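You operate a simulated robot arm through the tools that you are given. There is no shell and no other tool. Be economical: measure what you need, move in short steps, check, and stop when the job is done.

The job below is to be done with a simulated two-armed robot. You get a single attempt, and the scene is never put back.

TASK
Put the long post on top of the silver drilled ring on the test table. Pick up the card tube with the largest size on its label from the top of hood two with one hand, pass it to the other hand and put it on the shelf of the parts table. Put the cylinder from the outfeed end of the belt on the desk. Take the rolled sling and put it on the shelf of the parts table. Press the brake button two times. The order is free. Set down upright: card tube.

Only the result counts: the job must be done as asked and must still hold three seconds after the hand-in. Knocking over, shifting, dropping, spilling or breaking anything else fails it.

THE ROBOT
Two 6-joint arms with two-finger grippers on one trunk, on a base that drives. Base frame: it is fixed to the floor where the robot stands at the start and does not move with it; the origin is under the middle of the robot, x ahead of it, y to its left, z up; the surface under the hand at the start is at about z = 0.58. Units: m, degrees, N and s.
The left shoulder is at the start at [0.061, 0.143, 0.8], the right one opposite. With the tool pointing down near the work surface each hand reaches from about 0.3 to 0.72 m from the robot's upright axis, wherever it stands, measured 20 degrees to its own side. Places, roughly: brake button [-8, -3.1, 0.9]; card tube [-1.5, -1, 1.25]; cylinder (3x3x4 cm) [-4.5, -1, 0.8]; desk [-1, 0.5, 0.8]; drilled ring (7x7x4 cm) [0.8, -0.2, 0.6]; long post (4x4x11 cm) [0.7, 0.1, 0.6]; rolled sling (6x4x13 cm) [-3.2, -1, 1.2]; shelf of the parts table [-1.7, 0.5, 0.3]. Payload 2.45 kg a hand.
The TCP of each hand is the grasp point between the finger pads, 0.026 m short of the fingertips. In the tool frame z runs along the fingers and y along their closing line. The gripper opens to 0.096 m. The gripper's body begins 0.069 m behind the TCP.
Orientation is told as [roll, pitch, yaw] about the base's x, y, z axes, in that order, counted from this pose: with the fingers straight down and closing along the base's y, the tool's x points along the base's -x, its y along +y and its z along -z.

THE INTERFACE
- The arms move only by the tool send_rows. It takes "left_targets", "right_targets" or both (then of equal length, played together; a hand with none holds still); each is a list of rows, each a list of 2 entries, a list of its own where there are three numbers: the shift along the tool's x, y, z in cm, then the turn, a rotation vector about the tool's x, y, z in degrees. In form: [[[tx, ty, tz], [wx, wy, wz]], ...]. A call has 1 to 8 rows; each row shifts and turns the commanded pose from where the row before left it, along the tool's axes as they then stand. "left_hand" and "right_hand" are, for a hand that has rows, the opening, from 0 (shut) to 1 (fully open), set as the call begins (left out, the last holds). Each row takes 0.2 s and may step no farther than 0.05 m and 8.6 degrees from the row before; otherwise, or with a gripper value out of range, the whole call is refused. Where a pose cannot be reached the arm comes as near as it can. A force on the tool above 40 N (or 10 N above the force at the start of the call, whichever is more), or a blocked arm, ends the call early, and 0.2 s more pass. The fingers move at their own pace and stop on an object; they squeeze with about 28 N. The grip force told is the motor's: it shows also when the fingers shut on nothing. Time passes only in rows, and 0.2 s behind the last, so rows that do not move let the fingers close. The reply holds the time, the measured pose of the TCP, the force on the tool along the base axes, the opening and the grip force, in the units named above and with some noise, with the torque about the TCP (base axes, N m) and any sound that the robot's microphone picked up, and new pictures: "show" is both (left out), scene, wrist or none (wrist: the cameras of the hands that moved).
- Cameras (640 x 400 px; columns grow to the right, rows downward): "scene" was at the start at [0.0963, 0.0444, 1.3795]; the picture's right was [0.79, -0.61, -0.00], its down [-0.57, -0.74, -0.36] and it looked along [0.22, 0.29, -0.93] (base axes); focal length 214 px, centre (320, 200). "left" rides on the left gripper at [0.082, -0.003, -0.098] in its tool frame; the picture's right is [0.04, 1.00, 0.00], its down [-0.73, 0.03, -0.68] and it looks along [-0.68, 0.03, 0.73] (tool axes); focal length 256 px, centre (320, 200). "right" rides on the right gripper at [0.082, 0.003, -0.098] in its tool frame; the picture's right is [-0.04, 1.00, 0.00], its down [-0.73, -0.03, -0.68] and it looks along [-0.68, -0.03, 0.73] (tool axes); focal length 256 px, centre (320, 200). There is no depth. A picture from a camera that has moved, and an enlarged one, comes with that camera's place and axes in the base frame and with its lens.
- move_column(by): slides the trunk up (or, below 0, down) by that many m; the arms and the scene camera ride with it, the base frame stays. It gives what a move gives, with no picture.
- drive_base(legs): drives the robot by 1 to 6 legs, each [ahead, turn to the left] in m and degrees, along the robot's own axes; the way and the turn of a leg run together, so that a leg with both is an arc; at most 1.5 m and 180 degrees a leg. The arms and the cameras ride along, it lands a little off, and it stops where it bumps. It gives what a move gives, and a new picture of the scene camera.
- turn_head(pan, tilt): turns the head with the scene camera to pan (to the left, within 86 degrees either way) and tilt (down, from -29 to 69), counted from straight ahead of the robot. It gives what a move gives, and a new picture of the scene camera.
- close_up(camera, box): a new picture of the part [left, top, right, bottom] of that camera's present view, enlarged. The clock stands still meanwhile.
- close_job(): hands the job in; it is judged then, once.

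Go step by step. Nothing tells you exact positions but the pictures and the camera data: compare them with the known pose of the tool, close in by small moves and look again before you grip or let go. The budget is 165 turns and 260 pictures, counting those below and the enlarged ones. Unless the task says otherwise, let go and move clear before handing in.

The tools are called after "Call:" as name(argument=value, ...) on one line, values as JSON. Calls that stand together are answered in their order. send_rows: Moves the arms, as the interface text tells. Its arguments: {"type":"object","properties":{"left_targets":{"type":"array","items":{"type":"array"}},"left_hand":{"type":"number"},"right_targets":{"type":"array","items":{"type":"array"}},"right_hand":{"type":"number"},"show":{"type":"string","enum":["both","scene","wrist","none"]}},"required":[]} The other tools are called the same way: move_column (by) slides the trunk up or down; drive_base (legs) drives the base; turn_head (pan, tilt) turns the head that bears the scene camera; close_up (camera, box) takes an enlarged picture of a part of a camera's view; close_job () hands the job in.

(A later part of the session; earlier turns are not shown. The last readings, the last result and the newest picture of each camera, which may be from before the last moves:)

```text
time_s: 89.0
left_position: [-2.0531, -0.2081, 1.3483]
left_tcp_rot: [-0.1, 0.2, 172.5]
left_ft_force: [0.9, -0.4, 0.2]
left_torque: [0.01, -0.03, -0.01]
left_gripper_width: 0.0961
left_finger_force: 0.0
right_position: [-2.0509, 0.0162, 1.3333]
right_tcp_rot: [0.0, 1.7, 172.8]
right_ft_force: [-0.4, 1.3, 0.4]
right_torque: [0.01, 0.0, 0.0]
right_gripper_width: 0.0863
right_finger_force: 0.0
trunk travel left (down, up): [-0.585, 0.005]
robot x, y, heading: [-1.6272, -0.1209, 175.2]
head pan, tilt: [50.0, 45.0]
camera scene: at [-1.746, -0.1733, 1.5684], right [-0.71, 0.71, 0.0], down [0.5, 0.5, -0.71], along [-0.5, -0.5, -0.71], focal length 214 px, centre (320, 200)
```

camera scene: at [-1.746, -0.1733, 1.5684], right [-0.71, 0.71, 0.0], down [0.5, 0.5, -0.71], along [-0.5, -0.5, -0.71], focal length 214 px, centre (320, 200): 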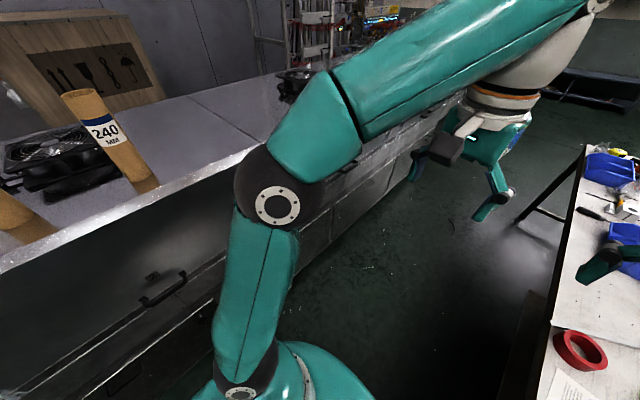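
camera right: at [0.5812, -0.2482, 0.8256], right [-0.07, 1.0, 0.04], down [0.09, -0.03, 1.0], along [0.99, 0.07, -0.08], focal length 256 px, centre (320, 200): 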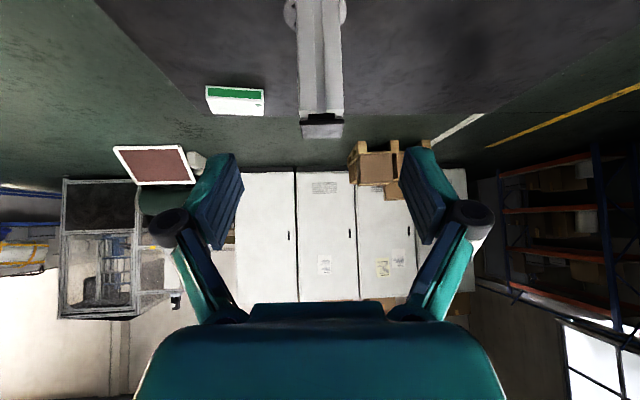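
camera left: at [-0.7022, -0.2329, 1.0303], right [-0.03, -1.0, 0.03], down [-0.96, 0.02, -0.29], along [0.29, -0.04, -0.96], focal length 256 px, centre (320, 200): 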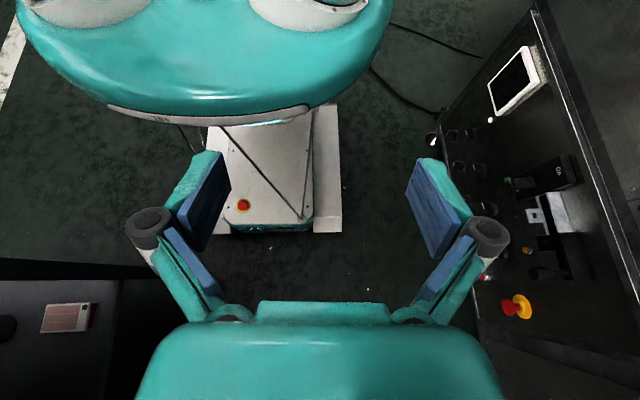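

The elbow is now above hood level. Turning to face the hood.

Call:
drive_base(legs=[[0, 47], [0, 48]])

Call:
turn_head(pan=0, tilt=35)

```text
time_s: 93.6
left_position: [-1.5887, -0.559, 1.3468]
left_tcp_rot: [-0.3, -0.1, -104.2]
left_ft_force: [2.0, 0.2, 0.5]
left_torque: [0.06, 0.14, 0.0]
left_gripper_width: 0.0961
left_finger_force: 0.1
right_position: [-1.8116, -0.5286, 1.3321]
right_tcp_rot: [0.1, 1.1, -103.8]
right_ft_force: [0.6, -1.2, -0.2]
right_torque: [0.04, 0.09, 0.03]
right_gripper_width: 0.0864
right_finger_force: 0.2
trunk travel left (down, up): [-0.585, 0.005]
robot x, y, heading: [-1.684, -0.1118, -99.8]
head pan, tilt: [50.0, 45.0]
stopped in leg 2: the robot was blocked; the commanded pose is now the measured one
camera scene: at [-1.6369, -0.2356, 1.568], right [-0.76, -0.65, 0.0], down [-0.46, 0.54, -0.7], along [0.45, -0.54, -0.71], focal length 214 px, centre (320, 200)
```

scene: 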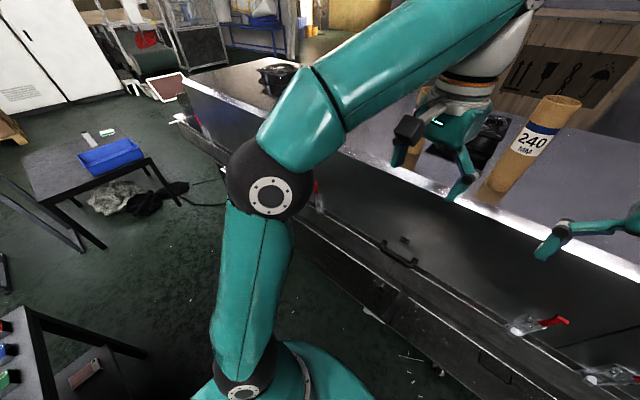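

```text
time_s: 94.8
left_position: [-1.5944, -0.5566, 1.3473]
left_tcp_rot: [-0.1, 0.0, -104.3]
left_ft_force: [0.8, -0.2, 1.0]
left_torque: [0.0, -0.02, -0.01]
left_gripper_width: 0.0961
left_finger_force: 0.1
right_position: [-1.8175, -0.5263, 1.3314]
right_tcp_rot: [0.3, 1.2, -103.9]
right_ft_force: [-0.3, -1.3, 0.2]
right_torque: [0.02, 0.0, 0.03]
right_gripper_width: 0.0864
right_finger_force: 0.0
trunk travel left (down, up): [-0.585, 0.005]
robot x, y, heading: [-1.686, -0.1119, -99.7]
head pan, tilt: [0.0, 35.0]
camera scene: at [-1.7097, -0.2584, 1.5832], right [-0.99, 0.17, 0.0], down [0.1, 0.57, -0.82], along [-0.14, -0.81, -0.57], focal length 214 px, centre (320, 200)
```

scene: 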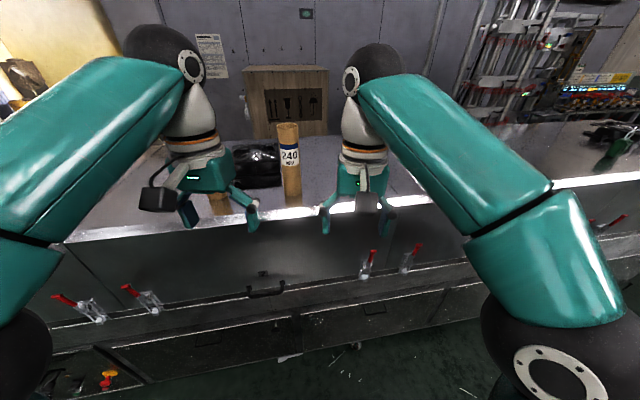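

I'm facing the hood; the 240 tube is ahead at (-1.719, -0.83). I'll tilt the left hand toward horizontal to grip it from the front.

Call:
send_rows(left_targets=[[[0, 0, 0], [0, -8.5, 0]], [[0, 0, 0], [0, -8.5, 0]], [[0, 0, 0], [0, -8.5, 0]], [[0, 0, 0], [0, -8.5, 0]], [[0, 0, 0], [0, -8.5, 0]], [[0, 0, 0], [0, -8.5, 0]], [[0, 0, 0], [0, -8.5, 0]], [[0, 0, 0], [0, -8.5, 0]]], show="both")

```text
time_s: 96.6
left_position: [-1.5936, -0.556, 1.3473]
left_tcp_rot: [-0.3, -68.2, -104.1]
left_ft_force: [0.3, 0.6, -1.1]
left_torque: [0.03, 0.02, 0.04]
left_gripper_width: 0.0961
left_finger_force: 0.1
right_position: [-1.8168, -0.5264, 1.3322]
right_tcp_rot: [0.2, 1.2, -103.9]
right_ft_force: [0.0, -0.3, 1.2]
right_torque: [-0.03, -0.01, 0.0]
right_gripper_width: 0.0863
right_finger_force: 0.1
trunk travel left (down, up): [-0.585, 0.005]
robot x, y, heading: [-1.6836, -0.1108, -99.9]
head pan, tilt: [0.0, 35.0]
camera scene: at [-1.7092, -0.2578, 1.5833], right [-0.99, 0.17, 0.0], down [0.1, 0.57, -0.82], along [-0.14, -0.81, -0.57], focal length 214 px, centre (320, 200)
camera left: at [-1.5671, -0.4386, 1.3085], right [0.97, -0.23, -0.04], down [0.12, 0.34, 0.93], along [-0.2, -0.91, 0.36], focal length 256 px, centre (320, 200)
```

scene: 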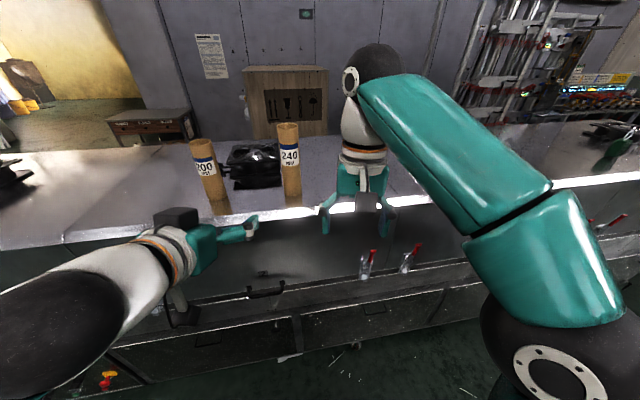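
left: 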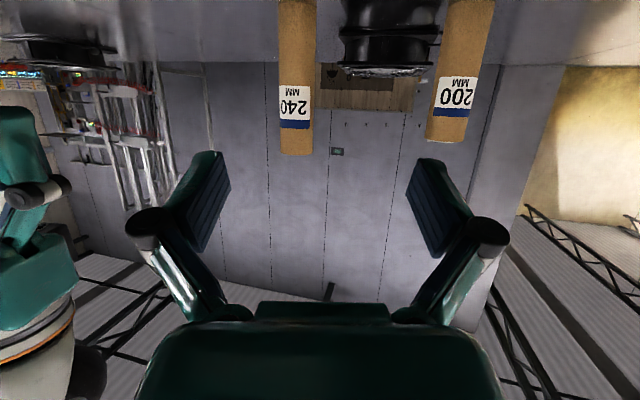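

Horizontal works well. The 240 tube is ~5.5 cm thick; moving the left hand to 8 cm short of it.

Call:
send_rows(left_targets=[[[-1.62, -1.5, 3.0], [0, 0, 0]], [[-1.62, -1.5, 3.0], [0, 0, 0]], [[-1.62, -1.5, 3.2], [0, 0, 0]], [[-1.62, 0, 3.4], [0, 0, 0]], [[-1.62, 0, 3.4], [0, 0, 0]], [[-1.62, 0, 3.4], [0, 0, 0]]], show="both")

```text
time_s: 98.0
left_position: [-1.691, -0.7572, 1.3644]
left_tcp_rot: [-0.1, -67.8, -104.2]
left_ft_force: [-0.1, -0.8, -0.2]
left_torque: [0.01, 0.02, -0.03]
left_gripper_width: 0.0962
left_finger_force: 0.1
right_position: [-1.8178, -0.5287, 1.3314]
right_tcp_rot: [0.3, 1.3, -103.9]
right_ft_force: [0.1, 0.4, 0.3]
right_torque: [0.07, -0.02, 0.0]
right_gripper_width: 0.0865
right_finger_force: 0.0
trunk travel left (down, up): [-0.585, 0.005]
robot x, y, heading: [-1.6861, -0.1092, -99.6]
head pan, tilt: [0.0, 35.0]
camera scene: at [-1.7101, -0.2604, 1.5829], right [-0.99, 0.17, 0.0], down [0.1, 0.57, -0.82], along [-0.14, -0.81, -0.58], focal length 214 px, centre (320, 200)
camera left: at [-1.6641, -0.6392, 1.3253], right [0.97, -0.23, -0.04], down [0.12, 0.34, 0.93], along [-0.2, -0.91, 0.35], focal length 256 px, centre (320, 200)
```

scene: 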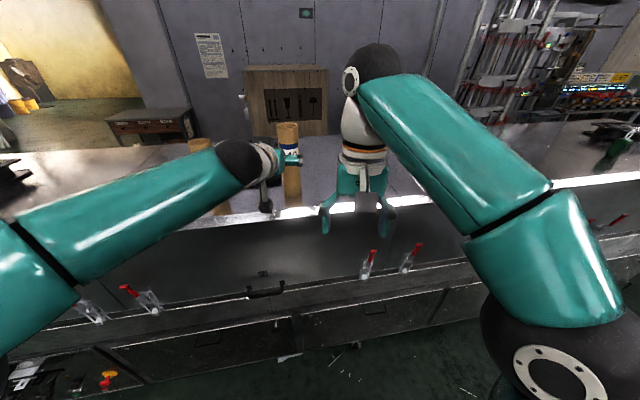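
left: 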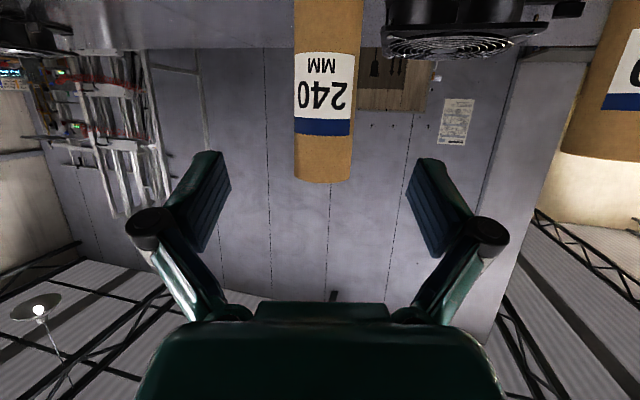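

Call:
send_rows(left_targets=[[[-1.1, 0.2, 2.8], [0, 0, 0]], [[-1.1, 0.2, 2.8], [0, 0, 0]]], show="wrist")

Call:
close_up(camera="scene", box=[180, 100, 420, 250])

```text
time_s: 98.6
left_position: [-1.7015, -0.8156, 1.3632]
left_tcp_rot: [-0.2, -68.0, -104.1]
left_ft_force: [0.0, 0.5, 0.2]
left_torque: [-0.01, 0.01, -0.02]
left_gripper_width: 0.0962
left_finger_force: 0.0
right_position: [-1.8183, -0.5283, 1.332]
right_tcp_rot: [0.3, 1.2, -103.9]
right_ft_force: [0.0, -0.8, 0.6]
right_torque: [0.02, 0.0, 0.02]
right_gripper_width: 0.0863
right_finger_force: 0.0
trunk travel left (down, up): [-0.585, 0.005]
robot x, y, heading: [-1.6906, -0.1141, -99.6]
head pan, tilt: [0.0, 35.0]
camera left: at [-1.6748, -0.6982, 1.3249], right [0.97, -0.23, -0.04], down [0.12, 0.34, 0.93], along [-0.2, -0.91, 0.35], focal length 256 px, centre (320, 200)
```

left: 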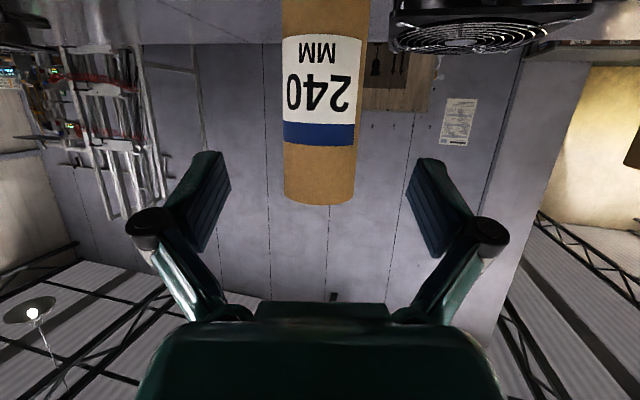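

```text
2.67 times, centred on (300, 175) of scene
camera zoom: at [-1.7097, -0.2593, 1.5831], right [-0.99, 0.17, 0.0], down [0.1, 0.57, -0.82], along [-0.14, -0.81, -0.57], focal length 572 px, centre (373, 267)
```

zoom: 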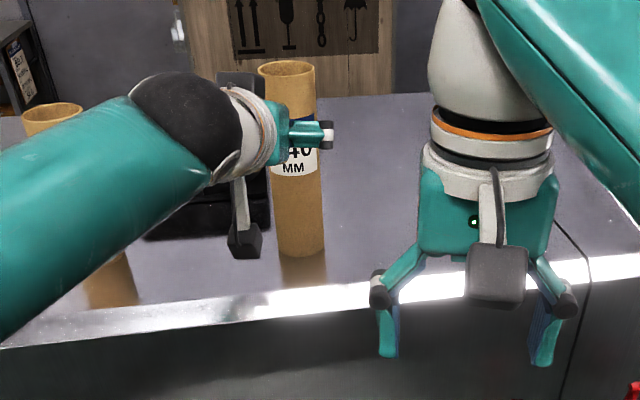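

The tube's base is farther back than it first seemed: axis at about (-1.721, -0.912), top at 1.40. Advancing onto it.

Call:
send_rows(left_targets=[[[-0.97, 0.15, 3.13], [0, 0, 0]], [[-0.97, 0.15, 3.13], [0, 0, 0]], [[-0.97, 0.15, 3.13], [0, 0, 0]]], show="wrist")

Call:
close_up(camera="scene", box=[180, 100, 420, 250])

```text
time_s: 99.4
left_position: [-1.723, -0.9079, 1.3503]
left_tcp_rot: [0.1, -67.8, -104.4]
left_ft_force: [0.4, 0.3, 0.3]
left_torque: [0.02, 0.01, -0.01]
left_gripper_width: 0.0959
left_finger_force: 0.1
left hand out of reach, approached as far as the arm can: row 3
right_position: [-1.8188, -0.5297, 1.3315]
right_tcp_rot: [0.3, 1.3, -103.9]
right_ft_force: [0.4, -0.6, -0.1]
right_torque: [0.06, 0.01, 0.03]
right_gripper_width: 0.0864
right_finger_force: 0.1
trunk travel left (down, up): [-0.585, 0.005]
robot x, y, heading: [-1.6865, -0.1119, -99.6]
head pan, tilt: [0.0, 35.0]
camera left: at [-1.6958, -0.7899, 1.3121], right [0.97, -0.23, -0.04], down [0.12, 0.33, 0.94], along [-0.21, -0.91, 0.35], focal length 256 px, centre (320, 200)
```

left: 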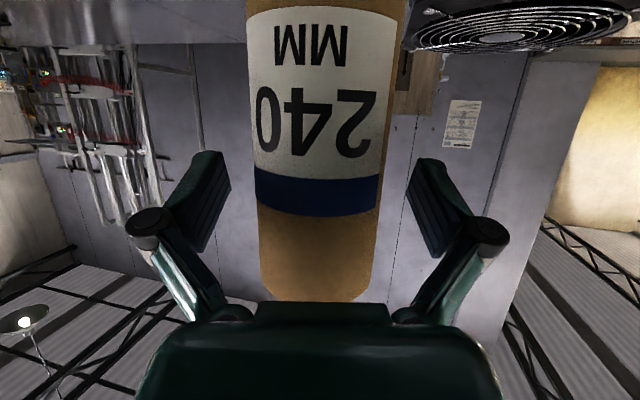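

```text
2.67 times, centred on (300, 175) of scene
camera zoom: at [-1.7108, -0.2612, 1.5829], right [-0.99, 0.17, 0.0], down [0.1, 0.57, -0.82], along [-0.14, -0.81, -0.58], focal length 572 px, centre (373, 267)
```

zoom: 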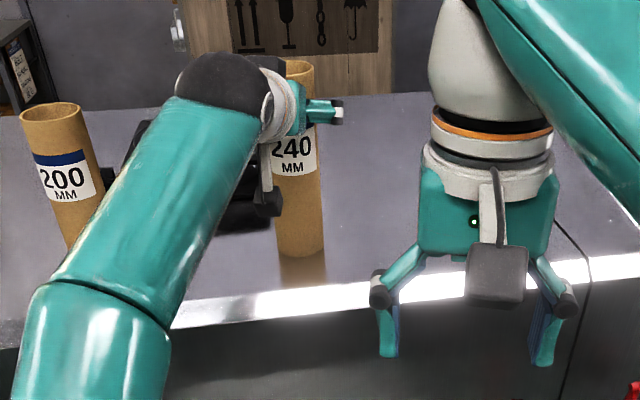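

The tube sits between the fingers, centred. Closing the left hand.

Call:
send_rows(left_targets=[[[0, 0, 0], [0, 0, 0]], [[0, 0, 0], [0, 0, 0]], [[0, 0, 0], [0, 0, 0]], [[0, 0, 0], [0, 0, 0]]], left_hand=0, show="wrist")

```text
time_s: 100.4
left_position: [-1.7217, -0.9039, 1.355]
left_tcp_rot: [-0.2, -68.1, -104.1]
left_ft_force: [-1.3, 0.0, 2.3]
left_torque: [-0.16, 0.05, -0.06]
left_gripper_width: 0.0591
left_finger_force: 28.2
right_position: [-1.8186, -0.5269, 1.3327]
right_tcp_rot: [0.2, 1.1, -104.0]
right_ft_force: [0.4, 0.5, -0.5]
right_torque: [0.01, 0.0, 0.02]
right_gripper_width: 0.0863
right_finger_force: 0.0
trunk travel left (down, up): [-0.585, 0.005]
robot x, y, heading: [-1.6848, -0.1113, -99.9]
head pan, tilt: [0.0, 35.0]
camera left: at [-1.6948, -0.7875, 1.3145], right [0.97, -0.23, -0.04], down [0.12, 0.34, 0.93], along [-0.2, -0.91, 0.36], focal length 256 px, centre (320, 200)
```

left: 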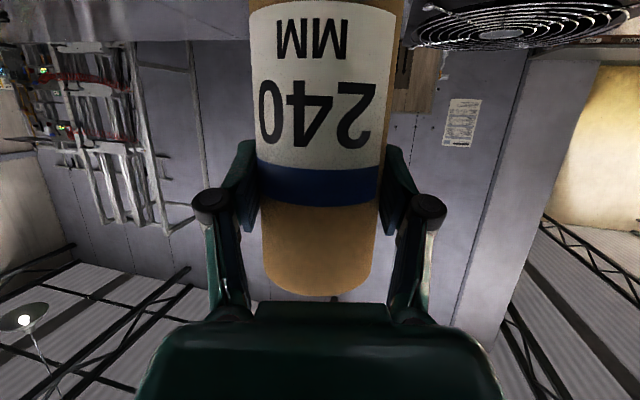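

Gripped (59 mm). Lifting slightly and drawing the tube back toward the robot.

Call:
send_rows(left_targets=[[[-1.86, 0, -0.74], [0, 0, 0]], [[0.6, 0, -4.05], [0, 0, 0]], [[1.0, 0, -3.9], [0, 0, 0]], [[1.0, 0, -3.9], [0, 0, 0]], [[1.0, 0, -3.9], [0, 0, 0]], [[1.0, 0, -3.9], [0, 0, 0]], [[1.0, 0, -3.9], [0, 0, 0]], [[1.0, 0, -3.9], [0, 0, 0]]], show="both")

```text
time_s: 102.2
left_position: [-1.6523, -0.6276, 1.4013]
left_tcp_rot: [-0.3, -68.1, -104.2]
left_ft_force: [0.5, 0.1, -1.2]
left_torque: [0.02, 0.02, -0.01]
left_gripper_width: 0.0593
left_finger_force: 28.0
left hand out of reach, approached as far as the arm can: row 1
right_position: [-1.817, -0.5257, 1.3329]
right_tcp_rot: [0.2, 1.1, -103.9]
right_ft_force: [-0.9, 1.3, -0.2]
right_torque: [-0.03, 0.05, 0.0]
right_gripper_width: 0.0865
right_finger_force: 0.1
trunk travel left (down, up): [-0.585, 0.005]
robot x, y, heading: [-1.6853, -0.1153, -99.7]
head pan, tilt: [0.0, 35.0]
camera scene: at [-1.7087, -0.2569, 1.5834], right [-0.99, 0.17, 0.0], down [0.1, 0.56, -0.82], along [-0.14, -0.81, -0.57], focal length 214 px, centre (320, 200)
camera left: at [-1.6254, -0.5103, 1.3623], right [0.97, -0.23, -0.04], down [0.12, 0.34, 0.93], along [-0.2, -0.91, 0.36], focal length 256 px, centre (320, 200)
```

scene: 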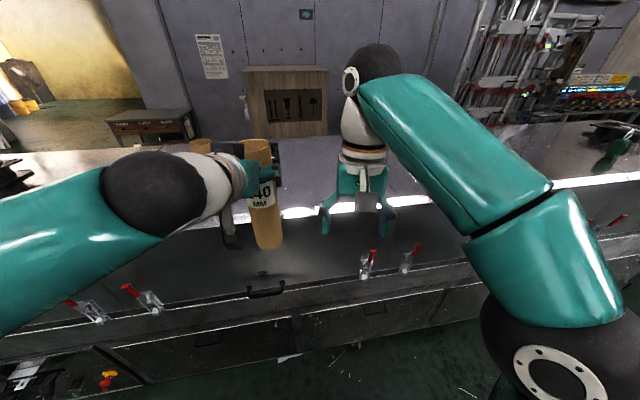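
left: 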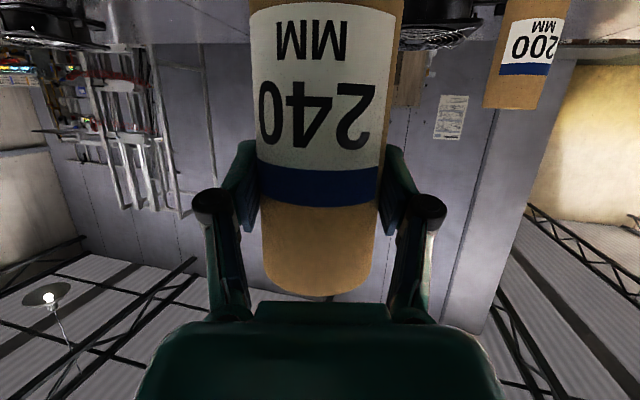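

The 240 tube is clear of the hood. Now I orient the right hand (turned inward, tilted 50°) to take the tube by its lower part.

Call:
send_rows(right_targets=[[[0.5, -0.5, 0], [0, 0, -7.9]], [[0, 0, 0], [0, 0, -7.9]], [[0, 0, 0], [0, 0, -7.9]], [[0, 0, 0], [0, 0, -7.9]], [[0, 0, 0], [0, 0, -7.9]], [[0, 0, 0], [0, 0, -7.9]], [[0, 0, 0], [0, 0, -7.9]]], right_hand=1, show="none")

Call:
send_rows(right_targets=[[[0, 0, 0], [0, -8.4, 0]], [[0, 0, 0], [0, -8.4, 0]], [[0, 0, 0], [0, -8.4, 0]], [[0, 0, 0], [0, -8.4, 0]], [[0, 0, 0], [0, -8.4, 0]], [[0, 0, 0], [0, -8.4, 0]]], show="both")

```text
time_s: 103.8
left_position: [-1.6529, -0.6298, 1.4011]
left_tcp_rot: [-0.2, -67.9, -104.1]
left_ft_force: [-0.6, -0.3, -0.9]
left_torque: [0.03, 0.04, 0.01]
left_gripper_width: 0.0592
left_finger_force: 28.7
right_position: [-1.8206, -0.5211, 1.3324]
right_tcp_rot: [1.2, 0.5, -48.4]
right_ft_force: [-0.3, 0.5, 0.0]
right_torque: [0.0, -0.01, 0.01]
right_gripper_width: 0.0962
right_finger_force: 0.1
trunk travel left (down, up): [-0.585, 0.005]
robot x, y, heading: [-1.6867, -0.1147, -99.8]
head pan, tilt: [0.0, 35.0]
```

```text
time_s: 105.2
left_position: [-1.6531, -0.6281, 1.4017]
left_tcp_rot: [-0.1, -68.0, -104.2]
left_ft_force: [-0.1, -0.2, -0.5]
left_torque: [0.01, 0.0, 0.03]
left_gripper_width: 0.0592
left_finger_force: 28.2
right_position: [-1.8213, -0.5198, 1.3337]
right_tcp_rot: [1.7, -50.0, -50.0]
right_ft_force: [0.2, 0.2, 0.4]
right_torque: [0.0, -0.02, 0.01]
right_gripper_width: 0.0957
right_finger_force: 0.1
trunk travel left (down, up): [-0.585, 0.005]
robot x, y, heading: [-1.6881, -0.1147, -99.8]
head pan, tilt: [0.0, 35.0]
camera scene: at [-1.7098, -0.2574, 1.5833], right [-0.99, 0.17, 0.0], down [0.1, 0.57, -0.82], along [-0.14, -0.81, -0.57], focal length 214 px, centre (320, 200)
camera right: at [-1.9031, -0.4223, 1.3323], right [0.77, 0.64, 0.05], down [-0.07, 0.01, 1.0], along [0.64, -0.77, 0.05], focal length 256 px, centre (320, 200)
```

scene: 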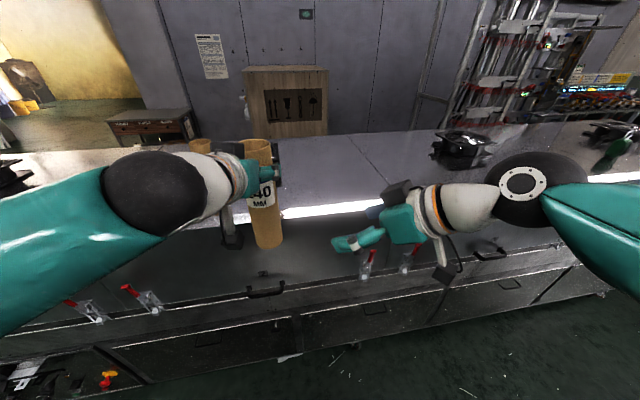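
right: 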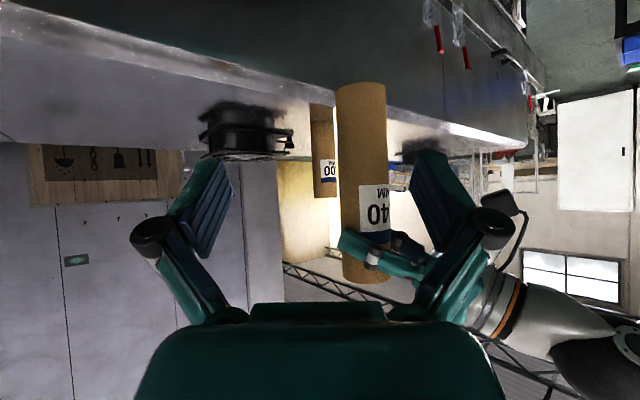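

The right camera shows the tube's lower half free. Moving the right hand to 10 cm short of it.

Call:
send_rows(right_targets=[[[-0.25, 1.9, 3.87], [0, 0, 0]], [[-0.25, 1.9, 3.87], [0, 0, 0]], [[-0.25, 1.9, 3.87], [0, 0, 0]]], show="both")

```text
time_s: 106.0
left_position: [-1.6522, -0.6308, 1.4004]
left_tcp_rot: [-0.4, -68.0, -104.0]
left_ft_force: [-0.7, 0.7, 0.3]
left_torque: [-0.01, 0.0, -0.02]
left_gripper_width: 0.059
left_finger_force: 27.9
right_position: [-1.715, -0.5534, 1.2649]
right_tcp_rot: [1.8, -49.8, -50.0]
right_ft_force: [0.9, 0.5, 0.4]
right_torque: [0.0, 0.01, -0.02]
right_gripper_width: 0.0956
right_finger_force: 0.0
trunk travel left (down, up): [-0.585, 0.005]
robot x, y, heading: [-1.6883, -0.1122, -99.6]
head pan, tilt: [0.0, 35.0]
camera scene: at [-1.7083, -0.2593, 1.5831], right [-0.99, 0.17, 0.0], down [0.1, 0.57, -0.82], along [-0.14, -0.81, -0.57], focal length 214 px, centre (320, 200)
camera right: at [-1.7955, -0.4547, 1.2641], right [0.77, 0.64, 0.05], down [-0.07, 0.0, 1.0], along [0.64, -0.77, 0.04], focal length 256 px, centre (320, 200)
```

scene: 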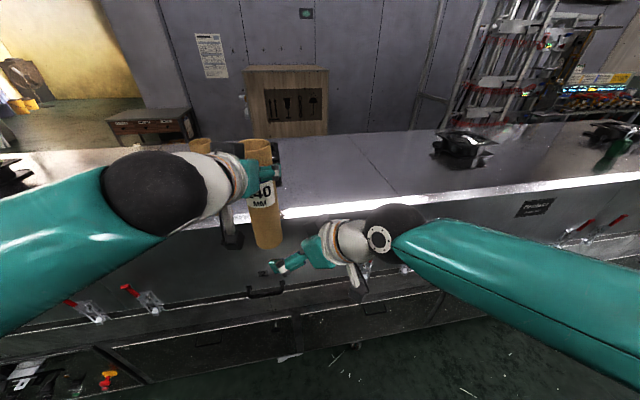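
right: 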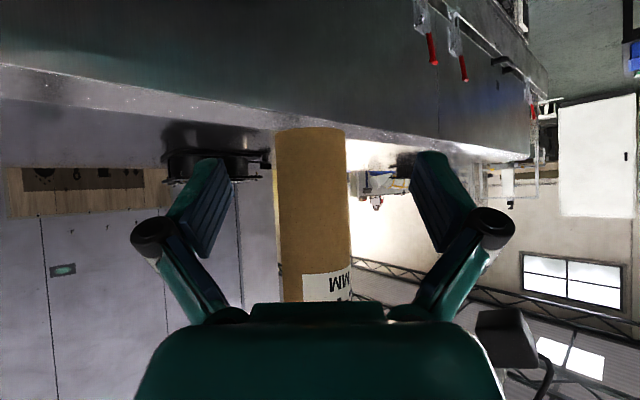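

Call:
send_rows(right_targets=[[[-2.0, -0.15, 2.38], [0, 0, 0]], [[-2.0, -0.15, 2.38], [0, 0, 0]], [[-2.0, -0.15, 2.38], [0, 0, 0]]], show="both")

Call:
close_up(camera="scene", box=[160, 100, 400, 300])

```text
time_s: 106.8
left_position: [-1.6515, -0.6311, 1.4003]
left_tcp_rot: [-0.3, -68.1, -104.0]
left_ft_force: [0.7, 0.1, -0.8]
left_torque: [0.02, 0.02, -0.04]
left_gripper_width: 0.0593
left_finger_force: 27.9
right_position: [-1.6569, -0.6265, 1.2648]
right_tcp_rot: [1.8, -49.9, -50.0]
right_ft_force: [0.0, 0.5, -0.3]
right_torque: [0.03, 0.01, -0.02]
right_gripper_width: 0.0957
right_finger_force: 0.2
trunk travel left (down, up): [-0.585, 0.005]
robot x, y, heading: [-1.6877, -0.1127, -99.7]
head pan, tilt: [0.0, 35.0]
camera scene: at [-1.7082, -0.2599, 1.583], right [-0.99, 0.17, 0.0], down [0.1, 0.57, -0.82], along [-0.14, -0.81, -0.57], focal length 214 px, centre (320, 200)
camera right: at [-1.7375, -0.5287, 1.2646], right [0.77, 0.64, 0.05], down [-0.07, 0.0, 1.0], along [0.64, -0.77, 0.04], focal length 256 px, centre (320, 200)
```

scene: 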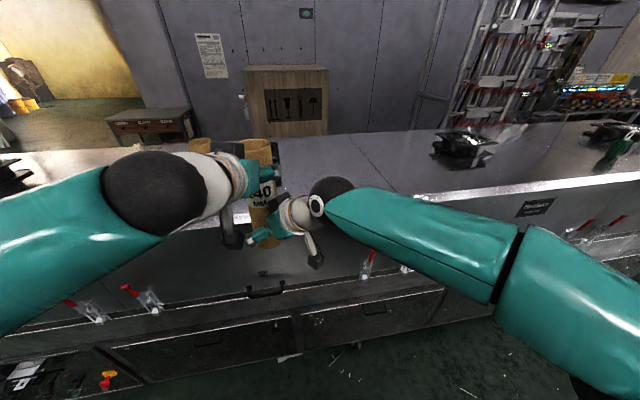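
right: 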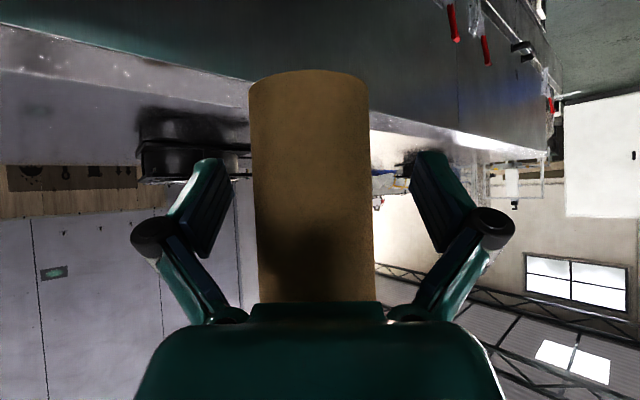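

```text
2.00 times, centred on (280, 200) of scene
camera zoom: at [-1.7082, -0.2599, 1.583], right [-0.99, 0.17, 0.0], down [0.1, 0.57, -0.82], along [-0.14, -0.81, -0.57], focal length 429 px, centre (400, 200)
```

zoom: 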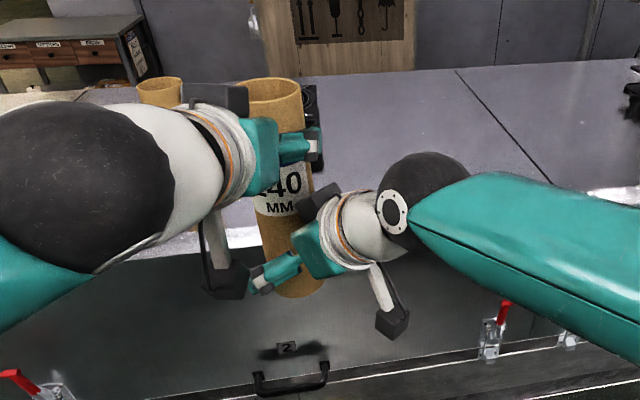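

Tube is between the right fingers too. Closing the right hand.

Call:
send_rows(right_targets=[[[0, -0.3, 0], [0, 0, 0]], [[0, 0, 0], [0, 0, 0]], [[0, 0, 0], [0, 0, 0]], [[0, 0, 0], [0, 0, 0]]], right_hand=0, show="wrist")

```text
time_s: 107.8
left_position: [-1.653, -0.6305, 1.4014]
left_tcp_rot: [0.0, -68.0, -104.1]
left_ft_force: [2.7, -0.2, -2.5]
left_torque: [0.2, -0.3, -0.34]
left_gripper_width: 0.0589
left_finger_force: 27.8
right_position: [-1.66, -0.6272, 1.2641]
right_tcp_rot: [1.7, -50.0, -49.9]
right_ft_force: [-2.2, -0.7, 1.0]
right_torque: [-0.17, -0.1, 0.31]
right_gripper_width: 0.0605
right_finger_force: 27.5
trunk travel left (down, up): [-0.585, 0.005]
robot x, y, heading: [-1.6874, -0.1119, -99.7]
head pan, tilt: [0.0, 35.0]
camera right: at [-1.7415, -0.5297, 1.2648], right [0.77, 0.64, 0.05], down [-0.07, 0.0, 1.0], along [0.64, -0.77, 0.05], focal length 256 px, centre (320, 200)
```

right: 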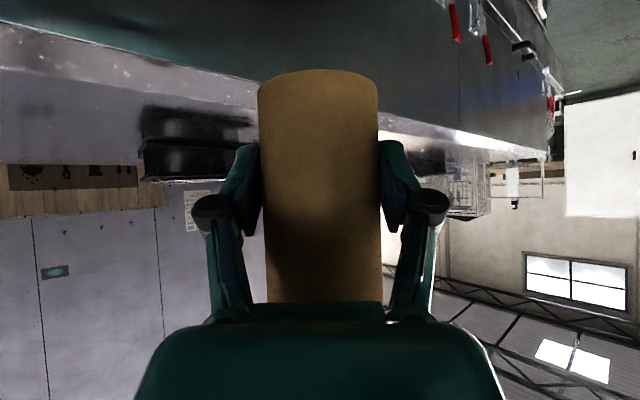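

Both hands hold it. Opening the left hand and withdrawing it.

Call:
send_rows(left_targets=[[[0, 0, 0], [0, 0, 0]], [[0, 0, 0], [0, 0, 0]], [[0, 0, 0], [0, 0, 0]], [[0, 0, -3], [0, 0, 0]], [[0, 0, -4], [0, 0, 0]], [[0, 0, -4], [0, 0, 0]], [[0, 0, -4], [0, 0, 0]]], left_hand=1, show="scene")

```text
time_s: 109.4
left_position: [-1.617, -0.4935, 1.4583]
left_tcp_rot: [-0.3, -68.1, -104.1]
left_ft_force: [-0.2, -0.3, 0.0]
left_torque: [0.0, -0.04, 0.01]
left_gripper_width: 0.0961
left_finger_force: 0.1
right_position: [-1.6587, -0.6267, 1.2649]
right_tcp_rot: [1.6, -49.8, -49.9]
right_ft_force: [-0.7, 0.4, -0.6]
right_torque: [0.0, -0.03, -0.02]
right_gripper_width: 0.0604
right_finger_force: 27.6
trunk travel left (down, up): [-0.585, 0.005]
robot x, y, heading: [-1.6831, -0.1123, -99.5]
head pan, tilt: [0.0, 35.0]
camera scene: at [-1.7089, -0.2574, 1.5833], right [-0.99, 0.17, 0.0], down [0.1, 0.57, -0.82], along [-0.14, -0.81, -0.57], focal length 214 px, centre (320, 200)
```

scene: 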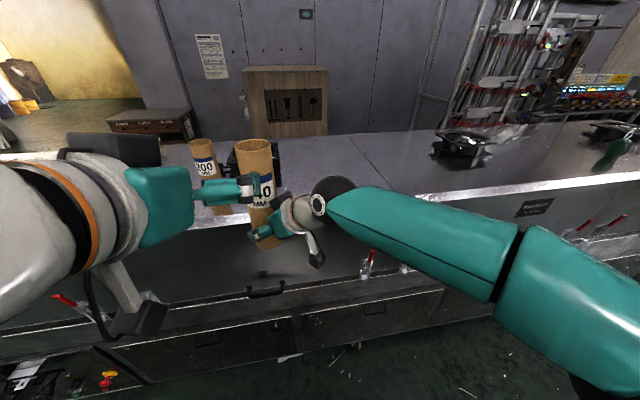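

Handover done. I'll draw the tube in, then turn toward the parts table.

Call:
send_rows(right_targets=[[[1.54, -0.42, -3.39], [0, 0, 0]], [[1.54, -0.42, -3.39], [0, 0, 0]], [[1.54, -0.42, -3.39], [0, 0, 0]], [[1.54, -0.42, -3.39], [0, 0, 0]]], show="none")

Call:
drive_base(legs=[[0, -60], [0, -60], [0, -50]])

```text
time_s: 110.4
left_position: [-1.6182, -0.4947, 1.4579]
left_tcp_rot: [-0.1, -68.1, -104.2]
left_ft_force: [-1.3, -0.1, 0.8]
left_torque: [0.0, -0.02, 0.0]
left_gripper_width: 0.0959
left_finger_force: 0.0
right_position: [-1.769, -0.5301, 1.3034]
right_tcp_rot: [1.7, -49.9, -49.9]
right_ft_force: [0.9, 0.0, 0.1]
right_torque: [-0.05, 0.0, 0.01]
right_gripper_width: 0.0604
right_finger_force: 28.2
trunk travel left (down, up): [-0.585, 0.005]
robot x, y, heading: [-1.6811, -0.1149, -99.5]
head pan, tilt: [0.0, 35.0]
```

```text
time_s: 115.3
left_position: [-2.0649, -0.2126, 1.4594]
left_tcp_rot: [0.4, -68.1, 170.6]
left_ft_force: [-0.3, 1.1, 0.2]
left_torque: [-0.08, 0.01, 0.09]
left_gripper_width: 0.0959
left_finger_force: 0.0
right_position: [-2.1152, -0.0667, 1.304]
right_tcp_rot: [2.1, -50.1, -134.9]
right_ft_force: [0.3, 1.1, -0.5]
right_torque: [-0.08, 0.03, 0.06]
right_gripper_width: 0.0604
right_finger_force: 28.3
trunk travel left (down, up): [-0.585, 0.005]
robot x, y, heading: [-1.6898, -0.1478, 174.9]
head pan, tilt: [0.0, 35.0]
stopped in leg 2: the robot was blocked; the commanded pose is now the measured one
camera scene: at [-1.8373, -0.1317, 1.5832], right [0.08, 1.0, 0.0], down [0.57, -0.05, -0.82], along [-0.82, 0.07, -0.57], focal length 214 px, centre (320, 200)
```

scene: 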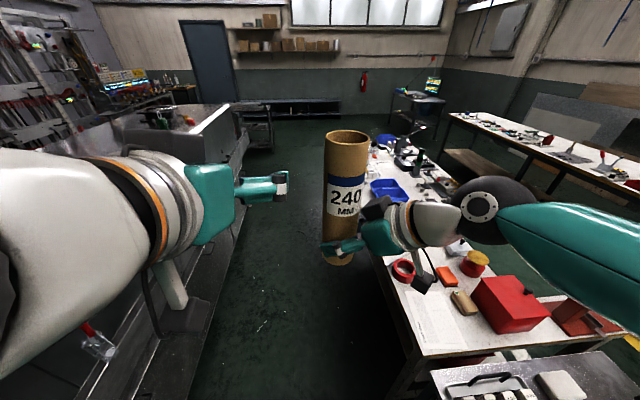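

Turning the rest of the way toward the parts table.

Call:
drive_base(legs=[[0, -60]])

Call:
drive_base(legs=[[0, -25]])

Call:
turn_head(pan=20, tilt=50)

```text
time_s: 118.7
left_position: [-1.938, 0.1433, 1.4588]
left_tcp_rot: [-0.2, -68.0, 111.4]
left_ft_force: [0.3, -0.8, 0.0]
left_torque: [0.0, -0.02, -0.01]
left_gripper_width: 0.0959
left_finger_force: 0.1
right_position: [-1.8365, 0.2604, 1.3044]
right_tcp_rot: [1.9, -49.9, 165.5]
right_ft_force: [0.0, 0.9, 0.0]
right_torque: [0.0, 0.01, 0.05]
right_gripper_width: 0.0602
right_finger_force: 28.7
trunk travel left (down, up): [-0.585, 0.005]
robot x, y, heading: [-1.7146, -0.1591, 115.6]
head pan, tilt: [0.0, 35.0]
camera scene: at [-1.7764, -0.022, 1.5832], right [0.9, 0.43, 0.0], down [0.25, -0.52, -0.82], along [-0.35, 0.74, -0.57], focal length 214 px, centre (320, 200)
```

scene: 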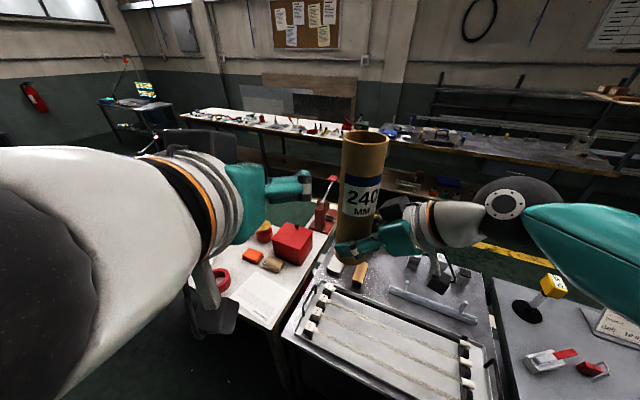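

```text
time_s: 120.5
left_position: [-1.7888, 0.2104, 1.4597]
left_tcp_rot: [-0.3, -68.1, 86.3]
left_ft_force: [0.9, 0.4, 1.1]
left_torque: [0.0, 0.05, 0.03]
left_gripper_width: 0.0958
left_finger_force: 0.1
right_position: [-1.648, 0.2735, 1.3045]
right_tcp_rot: [1.8, -49.8, 140.3]
right_ft_force: [0.4, -1.3, -0.8]
right_torque: [-0.02, -0.03, 0.0]
right_gripper_width: 0.06
right_finger_force: 27.5
trunk travel left (down, up): [-0.585, 0.005]
robot x, y, heading: [-1.7263, -0.1566, 90.6]
head pan, tilt: [0.0, 35.0]
camera scene: at [-1.7227, -0.0082, 1.5833], right [1.0, 0.01, 0.0], down [0.0, -0.57, -0.82], along [-0.01, 0.82, -0.57], focal length 214 px, centre (320, 200)
```

scene: 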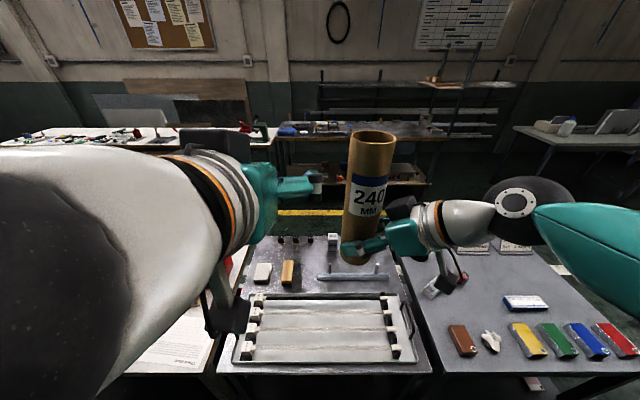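

```text
time_s: 121.4
left_position: [-1.7905, 0.2103, 1.46]
left_tcp_rot: [-0.3, -68.2, 86.3]
left_ft_force: [-0.7, 0.8, 0.4]
left_torque: [0.0, -0.02, -0.01]
left_gripper_width: 0.0961
left_finger_force: 0.0
right_position: [-1.6486, 0.2726, 1.304]
right_tcp_rot: [1.8, -49.9, 140.3]
right_ft_force: [-0.2, -0.2, -0.7]
right_torque: [0.02, 0.0, -0.03]
right_gripper_width: 0.06
right_finger_force: 27.8
trunk travel left (down, up): [-0.585, 0.005]
robot x, y, heading: [-1.7199, -0.1582, 90.6]
head pan, tilt: [20.0, 50.0]
camera scene: at [-1.7499, -0.0237, 1.5615], right [0.94, 0.35, 0.0], down [0.27, -0.72, -0.64], along [-0.22, 0.6, -0.77], focal length 214 px, centre (320, 200)
```

scene: 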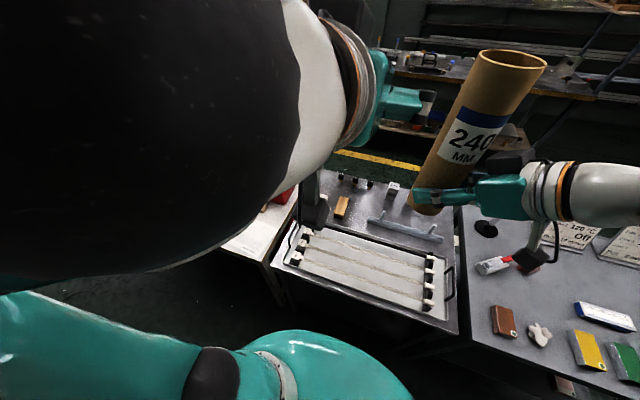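

The parts table lies ahead (front edge y ≈ 0.215, x from -2.02 to -1.39). I'll back off 15 cm and lower the trunk to look at the shelf.

Call:
drive_base(legs=[[-0.15, 0]])

Call:
move_column(by=-0.5)

Call:
turn_head(pan=-5, tilt=40)

```text
time_s: 122.8
left_position: [-1.7883, 0.0567, 1.4604]
left_tcp_rot: [-0.2, -68.3, 86.2]
left_ft_force: [-0.3, -0.1, 0.5]
left_torque: [-0.02, 0.01, 0.0]
left_gripper_width: 0.0957
left_finger_force: 0.0
right_position: [-1.6482, 0.12, 1.3055]
right_tcp_rot: [1.7, -50.0, 140.4]
right_ft_force: [-0.2, -1.0, 0.0]
right_torque: [0.0, -0.02, -0.04]
right_gripper_width: 0.0604
right_finger_force: 28.1
trunk travel left (down, up): [-0.585, 0.005]
robot x, y, heading: [-1.7227, -0.3083, 90.4]
head pan, tilt: [20.0, 50.0]
camera scene: at [-1.7483, -0.1776, 1.5617], right [0.94, 0.35, 0.0], down [0.27, -0.72, -0.64], along [-0.22, 0.6, -0.77], focal length 214 px, centre (320, 200)
```

scene: 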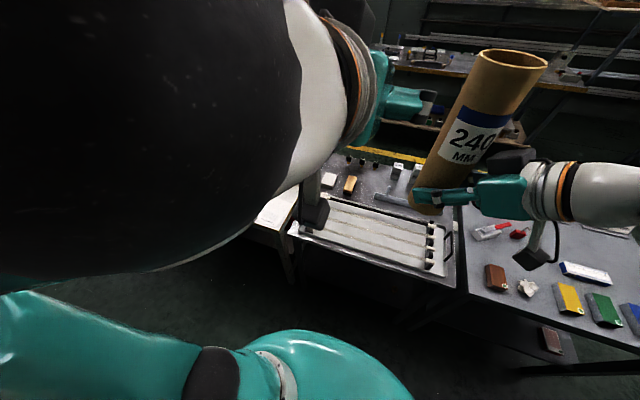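

```text
refused: -0.5 is not a number from -0.4 to 0.4
```

```text
time_s: 123.7
left_position: [-1.7894, 0.0588, 1.4611]
left_tcp_rot: [-0.2, -68.1, 86.2]
left_ft_force: [0.1, -0.8, 1.0]
left_torque: [-0.02, 0.0, -0.04]
left_gripper_width: 0.0962
left_finger_force: 0.0
right_position: [-1.6468, 0.1208, 1.3055]
right_tcp_rot: [1.8, -49.9, 140.3]
right_ft_force: [-0.9, 0.0, -0.5]
right_torque: [0.0, 0.05, 0.02]
right_gripper_width: 0.0601
right_finger_force: 28.8
trunk travel left (down, up): [-0.585, 0.005]
robot x, y, heading: [-1.7204, -0.3105, 90.5]
head pan, tilt: [-5.0, 40.0]
camera scene: at [-1.7147, -0.1626, 1.5756], right [1.0, -0.08, 0.0], down [-0.05, -0.64, -0.77], along [0.06, 0.76, -0.64], focal length 214 px, centre (320, 200)
```

scene: 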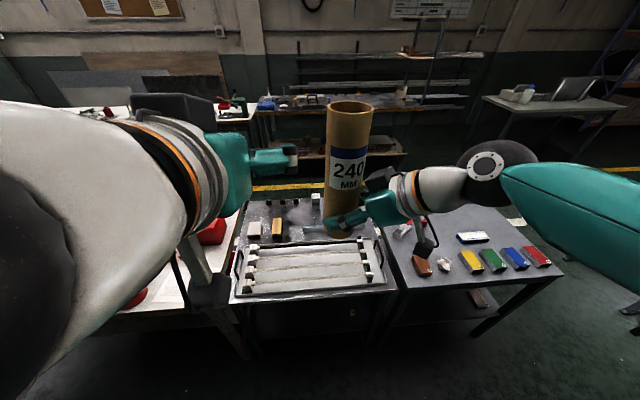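

Call:
move_column(by=-0.4)

Call:
turn_head(pan=-5, tilt=30)

```text
time_s: 127.5
left_position: [-1.7881, 0.0579, 1.0609]
left_tcp_rot: [-0.2, -68.1, 86.2]
left_ft_force: [-1.0, 0.6, 0.4]
left_torque: [-0.02, -0.02, 0.01]
left_gripper_width: 0.0959
left_finger_force: 0.1
right_position: [-1.6463, 0.1216, 0.905]
right_tcp_rot: [1.7, -49.9, 140.4]
right_ft_force: [0.2, -0.3, -0.1]
right_torque: [0.02, 0.02, -0.01]
right_gripper_width: 0.06
right_finger_force: 28.6
trunk travel left (down, up): [-0.185, 0.405]
robot x, y, heading: [-1.7215, -0.3082, 90.6]
head pan, tilt: [-5.0, 40.0]
```

```text
time_s: 128.2
left_position: [-1.7886, 0.0594, 1.0608]
left_tcp_rot: [-0.2, -68.0, 86.2]
left_ft_force: [0.3, 0.5, -0.5]
left_torque: [0.01, -0.05, 0.0]
left_gripper_width: 0.0959
left_finger_force: 0.1
right_position: [-1.6478, 0.1207, 0.9057]
right_tcp_rot: [2.0, -49.9, 140.3]
right_ft_force: [0.9, -0.6, -0.4]
right_torque: [0.0, -0.02, 0.0]
right_gripper_width: 0.0599
right_finger_force: 28.0
trunk travel left (down, up): [-0.185, 0.405]
robot x, y, heading: [-1.7223, -0.3054, 90.5]
head pan, tilt: [-5.0, 30.0]
camera scene: at [-1.7142, -0.1573, 1.191], right [1.0, -0.08, 0.0], down [-0.04, -0.5, -0.87], along [0.07, 0.86, -0.5], focal length 214 px, centre (320, 200)
```

scene: 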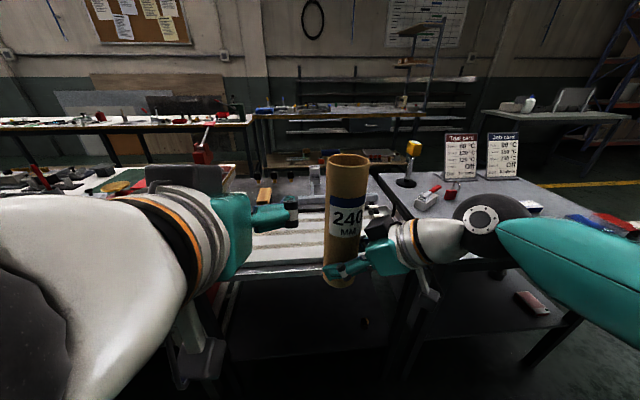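

Call:
move_column(by=-0.18)

Call:
turn_head(pan=0, tilt=25)

Call:
close_up(camera="scene", box=[200, 200, 440, 350])

Call:
turn_head(pan=-60, tilt=40)

```text
time_s: 129.8
left_position: [-1.8072, 0.0581, 0.9548]
left_tcp_rot: [-26.2, -70.1, 111.7]
left_ft_force: [0.0, 0.4, 0.5]
left_torque: [-0.01, -0.02, 0.01]
left_gripper_width: 0.096
left_finger_force: 0.0
right_position: [-1.6455, 0.1208, 0.746]
right_tcp_rot: [1.6, -49.8, 140.4]
right_ft_force: [0.7, -0.3, -0.4]
right_torque: [0.0, 0.02, -0.02]
right_gripper_width: 0.0599
right_finger_force: 28.6
trunk travel left (down, up): [-0.028, 0.562]
robot x, y, heading: [-1.7206, -0.3068, 90.2]
head pan, tilt: [-5.0, 30.0]
stopped: the arm was blocked; the commanded pose is now the measured one
```

```text
time_s: 130.4
left_position: [-1.8063, 0.0593, 0.9575]
left_tcp_rot: [-25.6, -69.9, 111.1]
left_ft_force: [0.7, 0.1, 0.5]
left_torque: [-0.01, 0.03, -0.04]
left_gripper_width: 0.0962
left_finger_force: 0.1
right_position: [-1.6462, 0.1208, 0.7487]
right_tcp_rot: [1.7, -49.8, 140.4]
right_ft_force: [0.5, -0.5, -0.2]
right_torque: [0.01, 0.03, 0.02]
right_gripper_width: 0.06
right_finger_force: 28.0
trunk travel left (down, up): [-0.028, 0.562]
robot x, y, heading: [-1.7208, -0.3091, 90.4]
head pan, tilt: [0.0, 25.0]
camera scene: at [-1.7221, -0.1554, 1.0422], right [1.0, 0.01, 0.0], down [0.0, -0.42, -0.91], along [-0.01, 0.91, -0.42], focal length 214 px, centre (320, 200)
```

scene: 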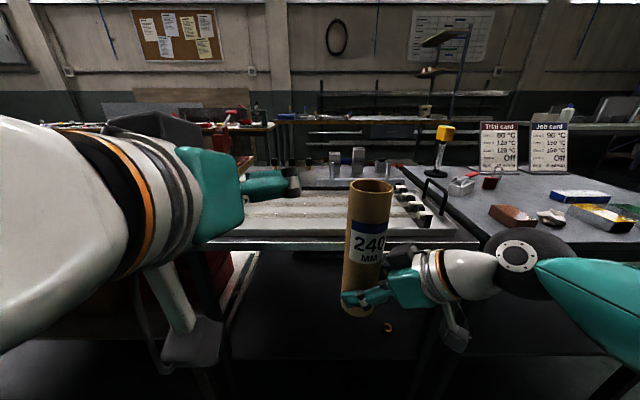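

```text
2.67 times, centred on (320, 275) of scene
camera zoom: at [-1.7221, -0.1554, 1.0422], right [1.0, 0.01, 0.0], down [0.0, -0.42, -0.91], along [-0.01, 0.91, -0.42], focal length 572 px, centre (320, 0)
```

zoom: 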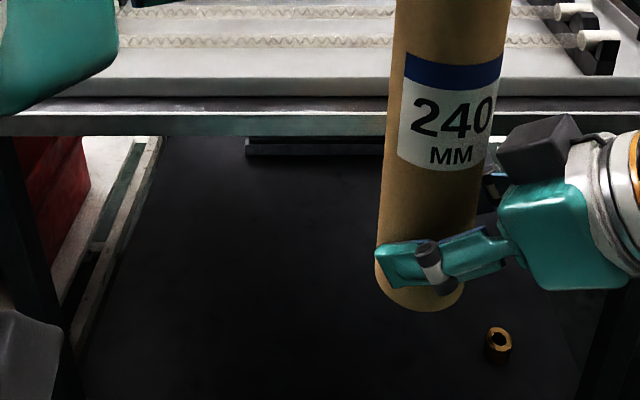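

```text
time_s: 131.7
left_position: [-1.8059, 0.059, 0.9582]
left_tcp_rot: [-25.4, -70.0, 111.0]
left_ft_force: [-1.4, -0.3, -0.2]
left_torque: [0.0, 0.0, 0.0]
left_gripper_width: 0.0959
left_finger_force: 0.1
right_position: [-1.6473, 0.1206, 0.7506]
right_tcp_rot: [1.8, -49.9, 140.2]
right_ft_force: [0.5, 0.7, -0.9]
right_torque: [-0.03, 0.02, 0.01]
right_gripper_width: 0.0602
right_finger_force: 27.9
trunk travel left (down, up): [-0.028, 0.562]
robot x, y, heading: [-1.7215, -0.3105, 90.5]
head pan, tilt: [-60.0, 40.0]
camera scene: at [-1.6482, -0.2045, 1.0192], right [0.51, -0.86, 0.0], down [-0.55, -0.33, -0.77], along [0.66, 0.39, -0.64], focal length 214 px, centre (320, 200)
```

scene: 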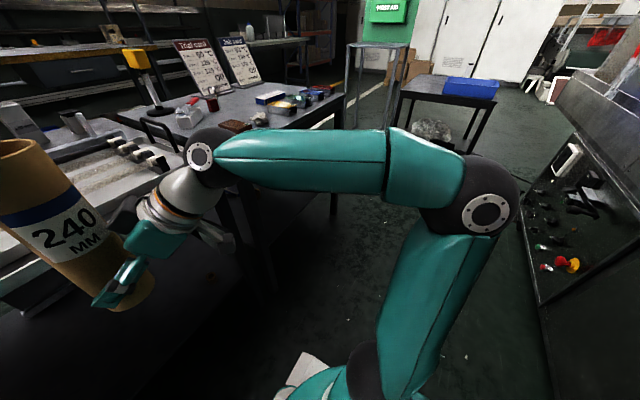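

The left arm was blocked while lowering. Looking to the left to see what it touches.

Call:
turn_head(pan=70, tilt=35)

```text
time_s: 133.8
left_position: [-1.8075, 0.0584, 0.9566]
left_tcp_rot: [-25.4, -69.9, 111.0]
left_ft_force: [-0.4, 0.0, -0.6]
left_torque: [0.0, -0.01, 0.02]
left_gripper_width: 0.0961
left_finger_force: 0.1
right_position: [-1.6469, 0.1222, 0.7491]
right_tcp_rot: [1.9, -49.9, 140.2]
right_ft_force: [-0.8, -0.3, -1.1]
right_torque: [-0.01, 0.02, 0.01]
right_gripper_width: 0.0598
right_finger_force: 28.2
trunk travel left (down, up): [-0.028, 0.562]
robot x, y, heading: [-1.7222, -0.3085, 90.4]
head pan, tilt: [70.0, 35.0]
camera scene: at [-1.8044, -0.2179, 1.0267], right [0.34, 0.94, 0.0], down [0.54, -0.19, -0.82], along [-0.77, 0.28, -0.57], focal length 214 px, centre (320, 200)
```

scene: 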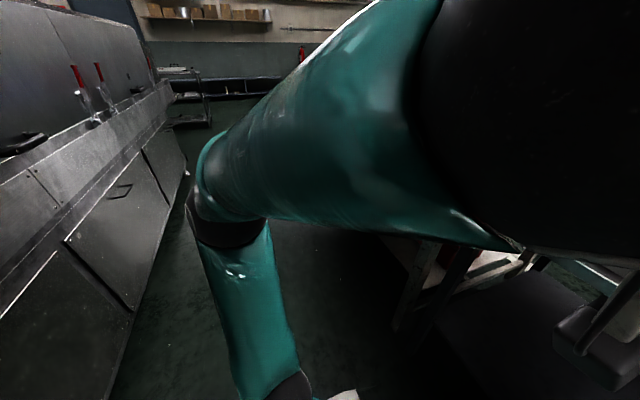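

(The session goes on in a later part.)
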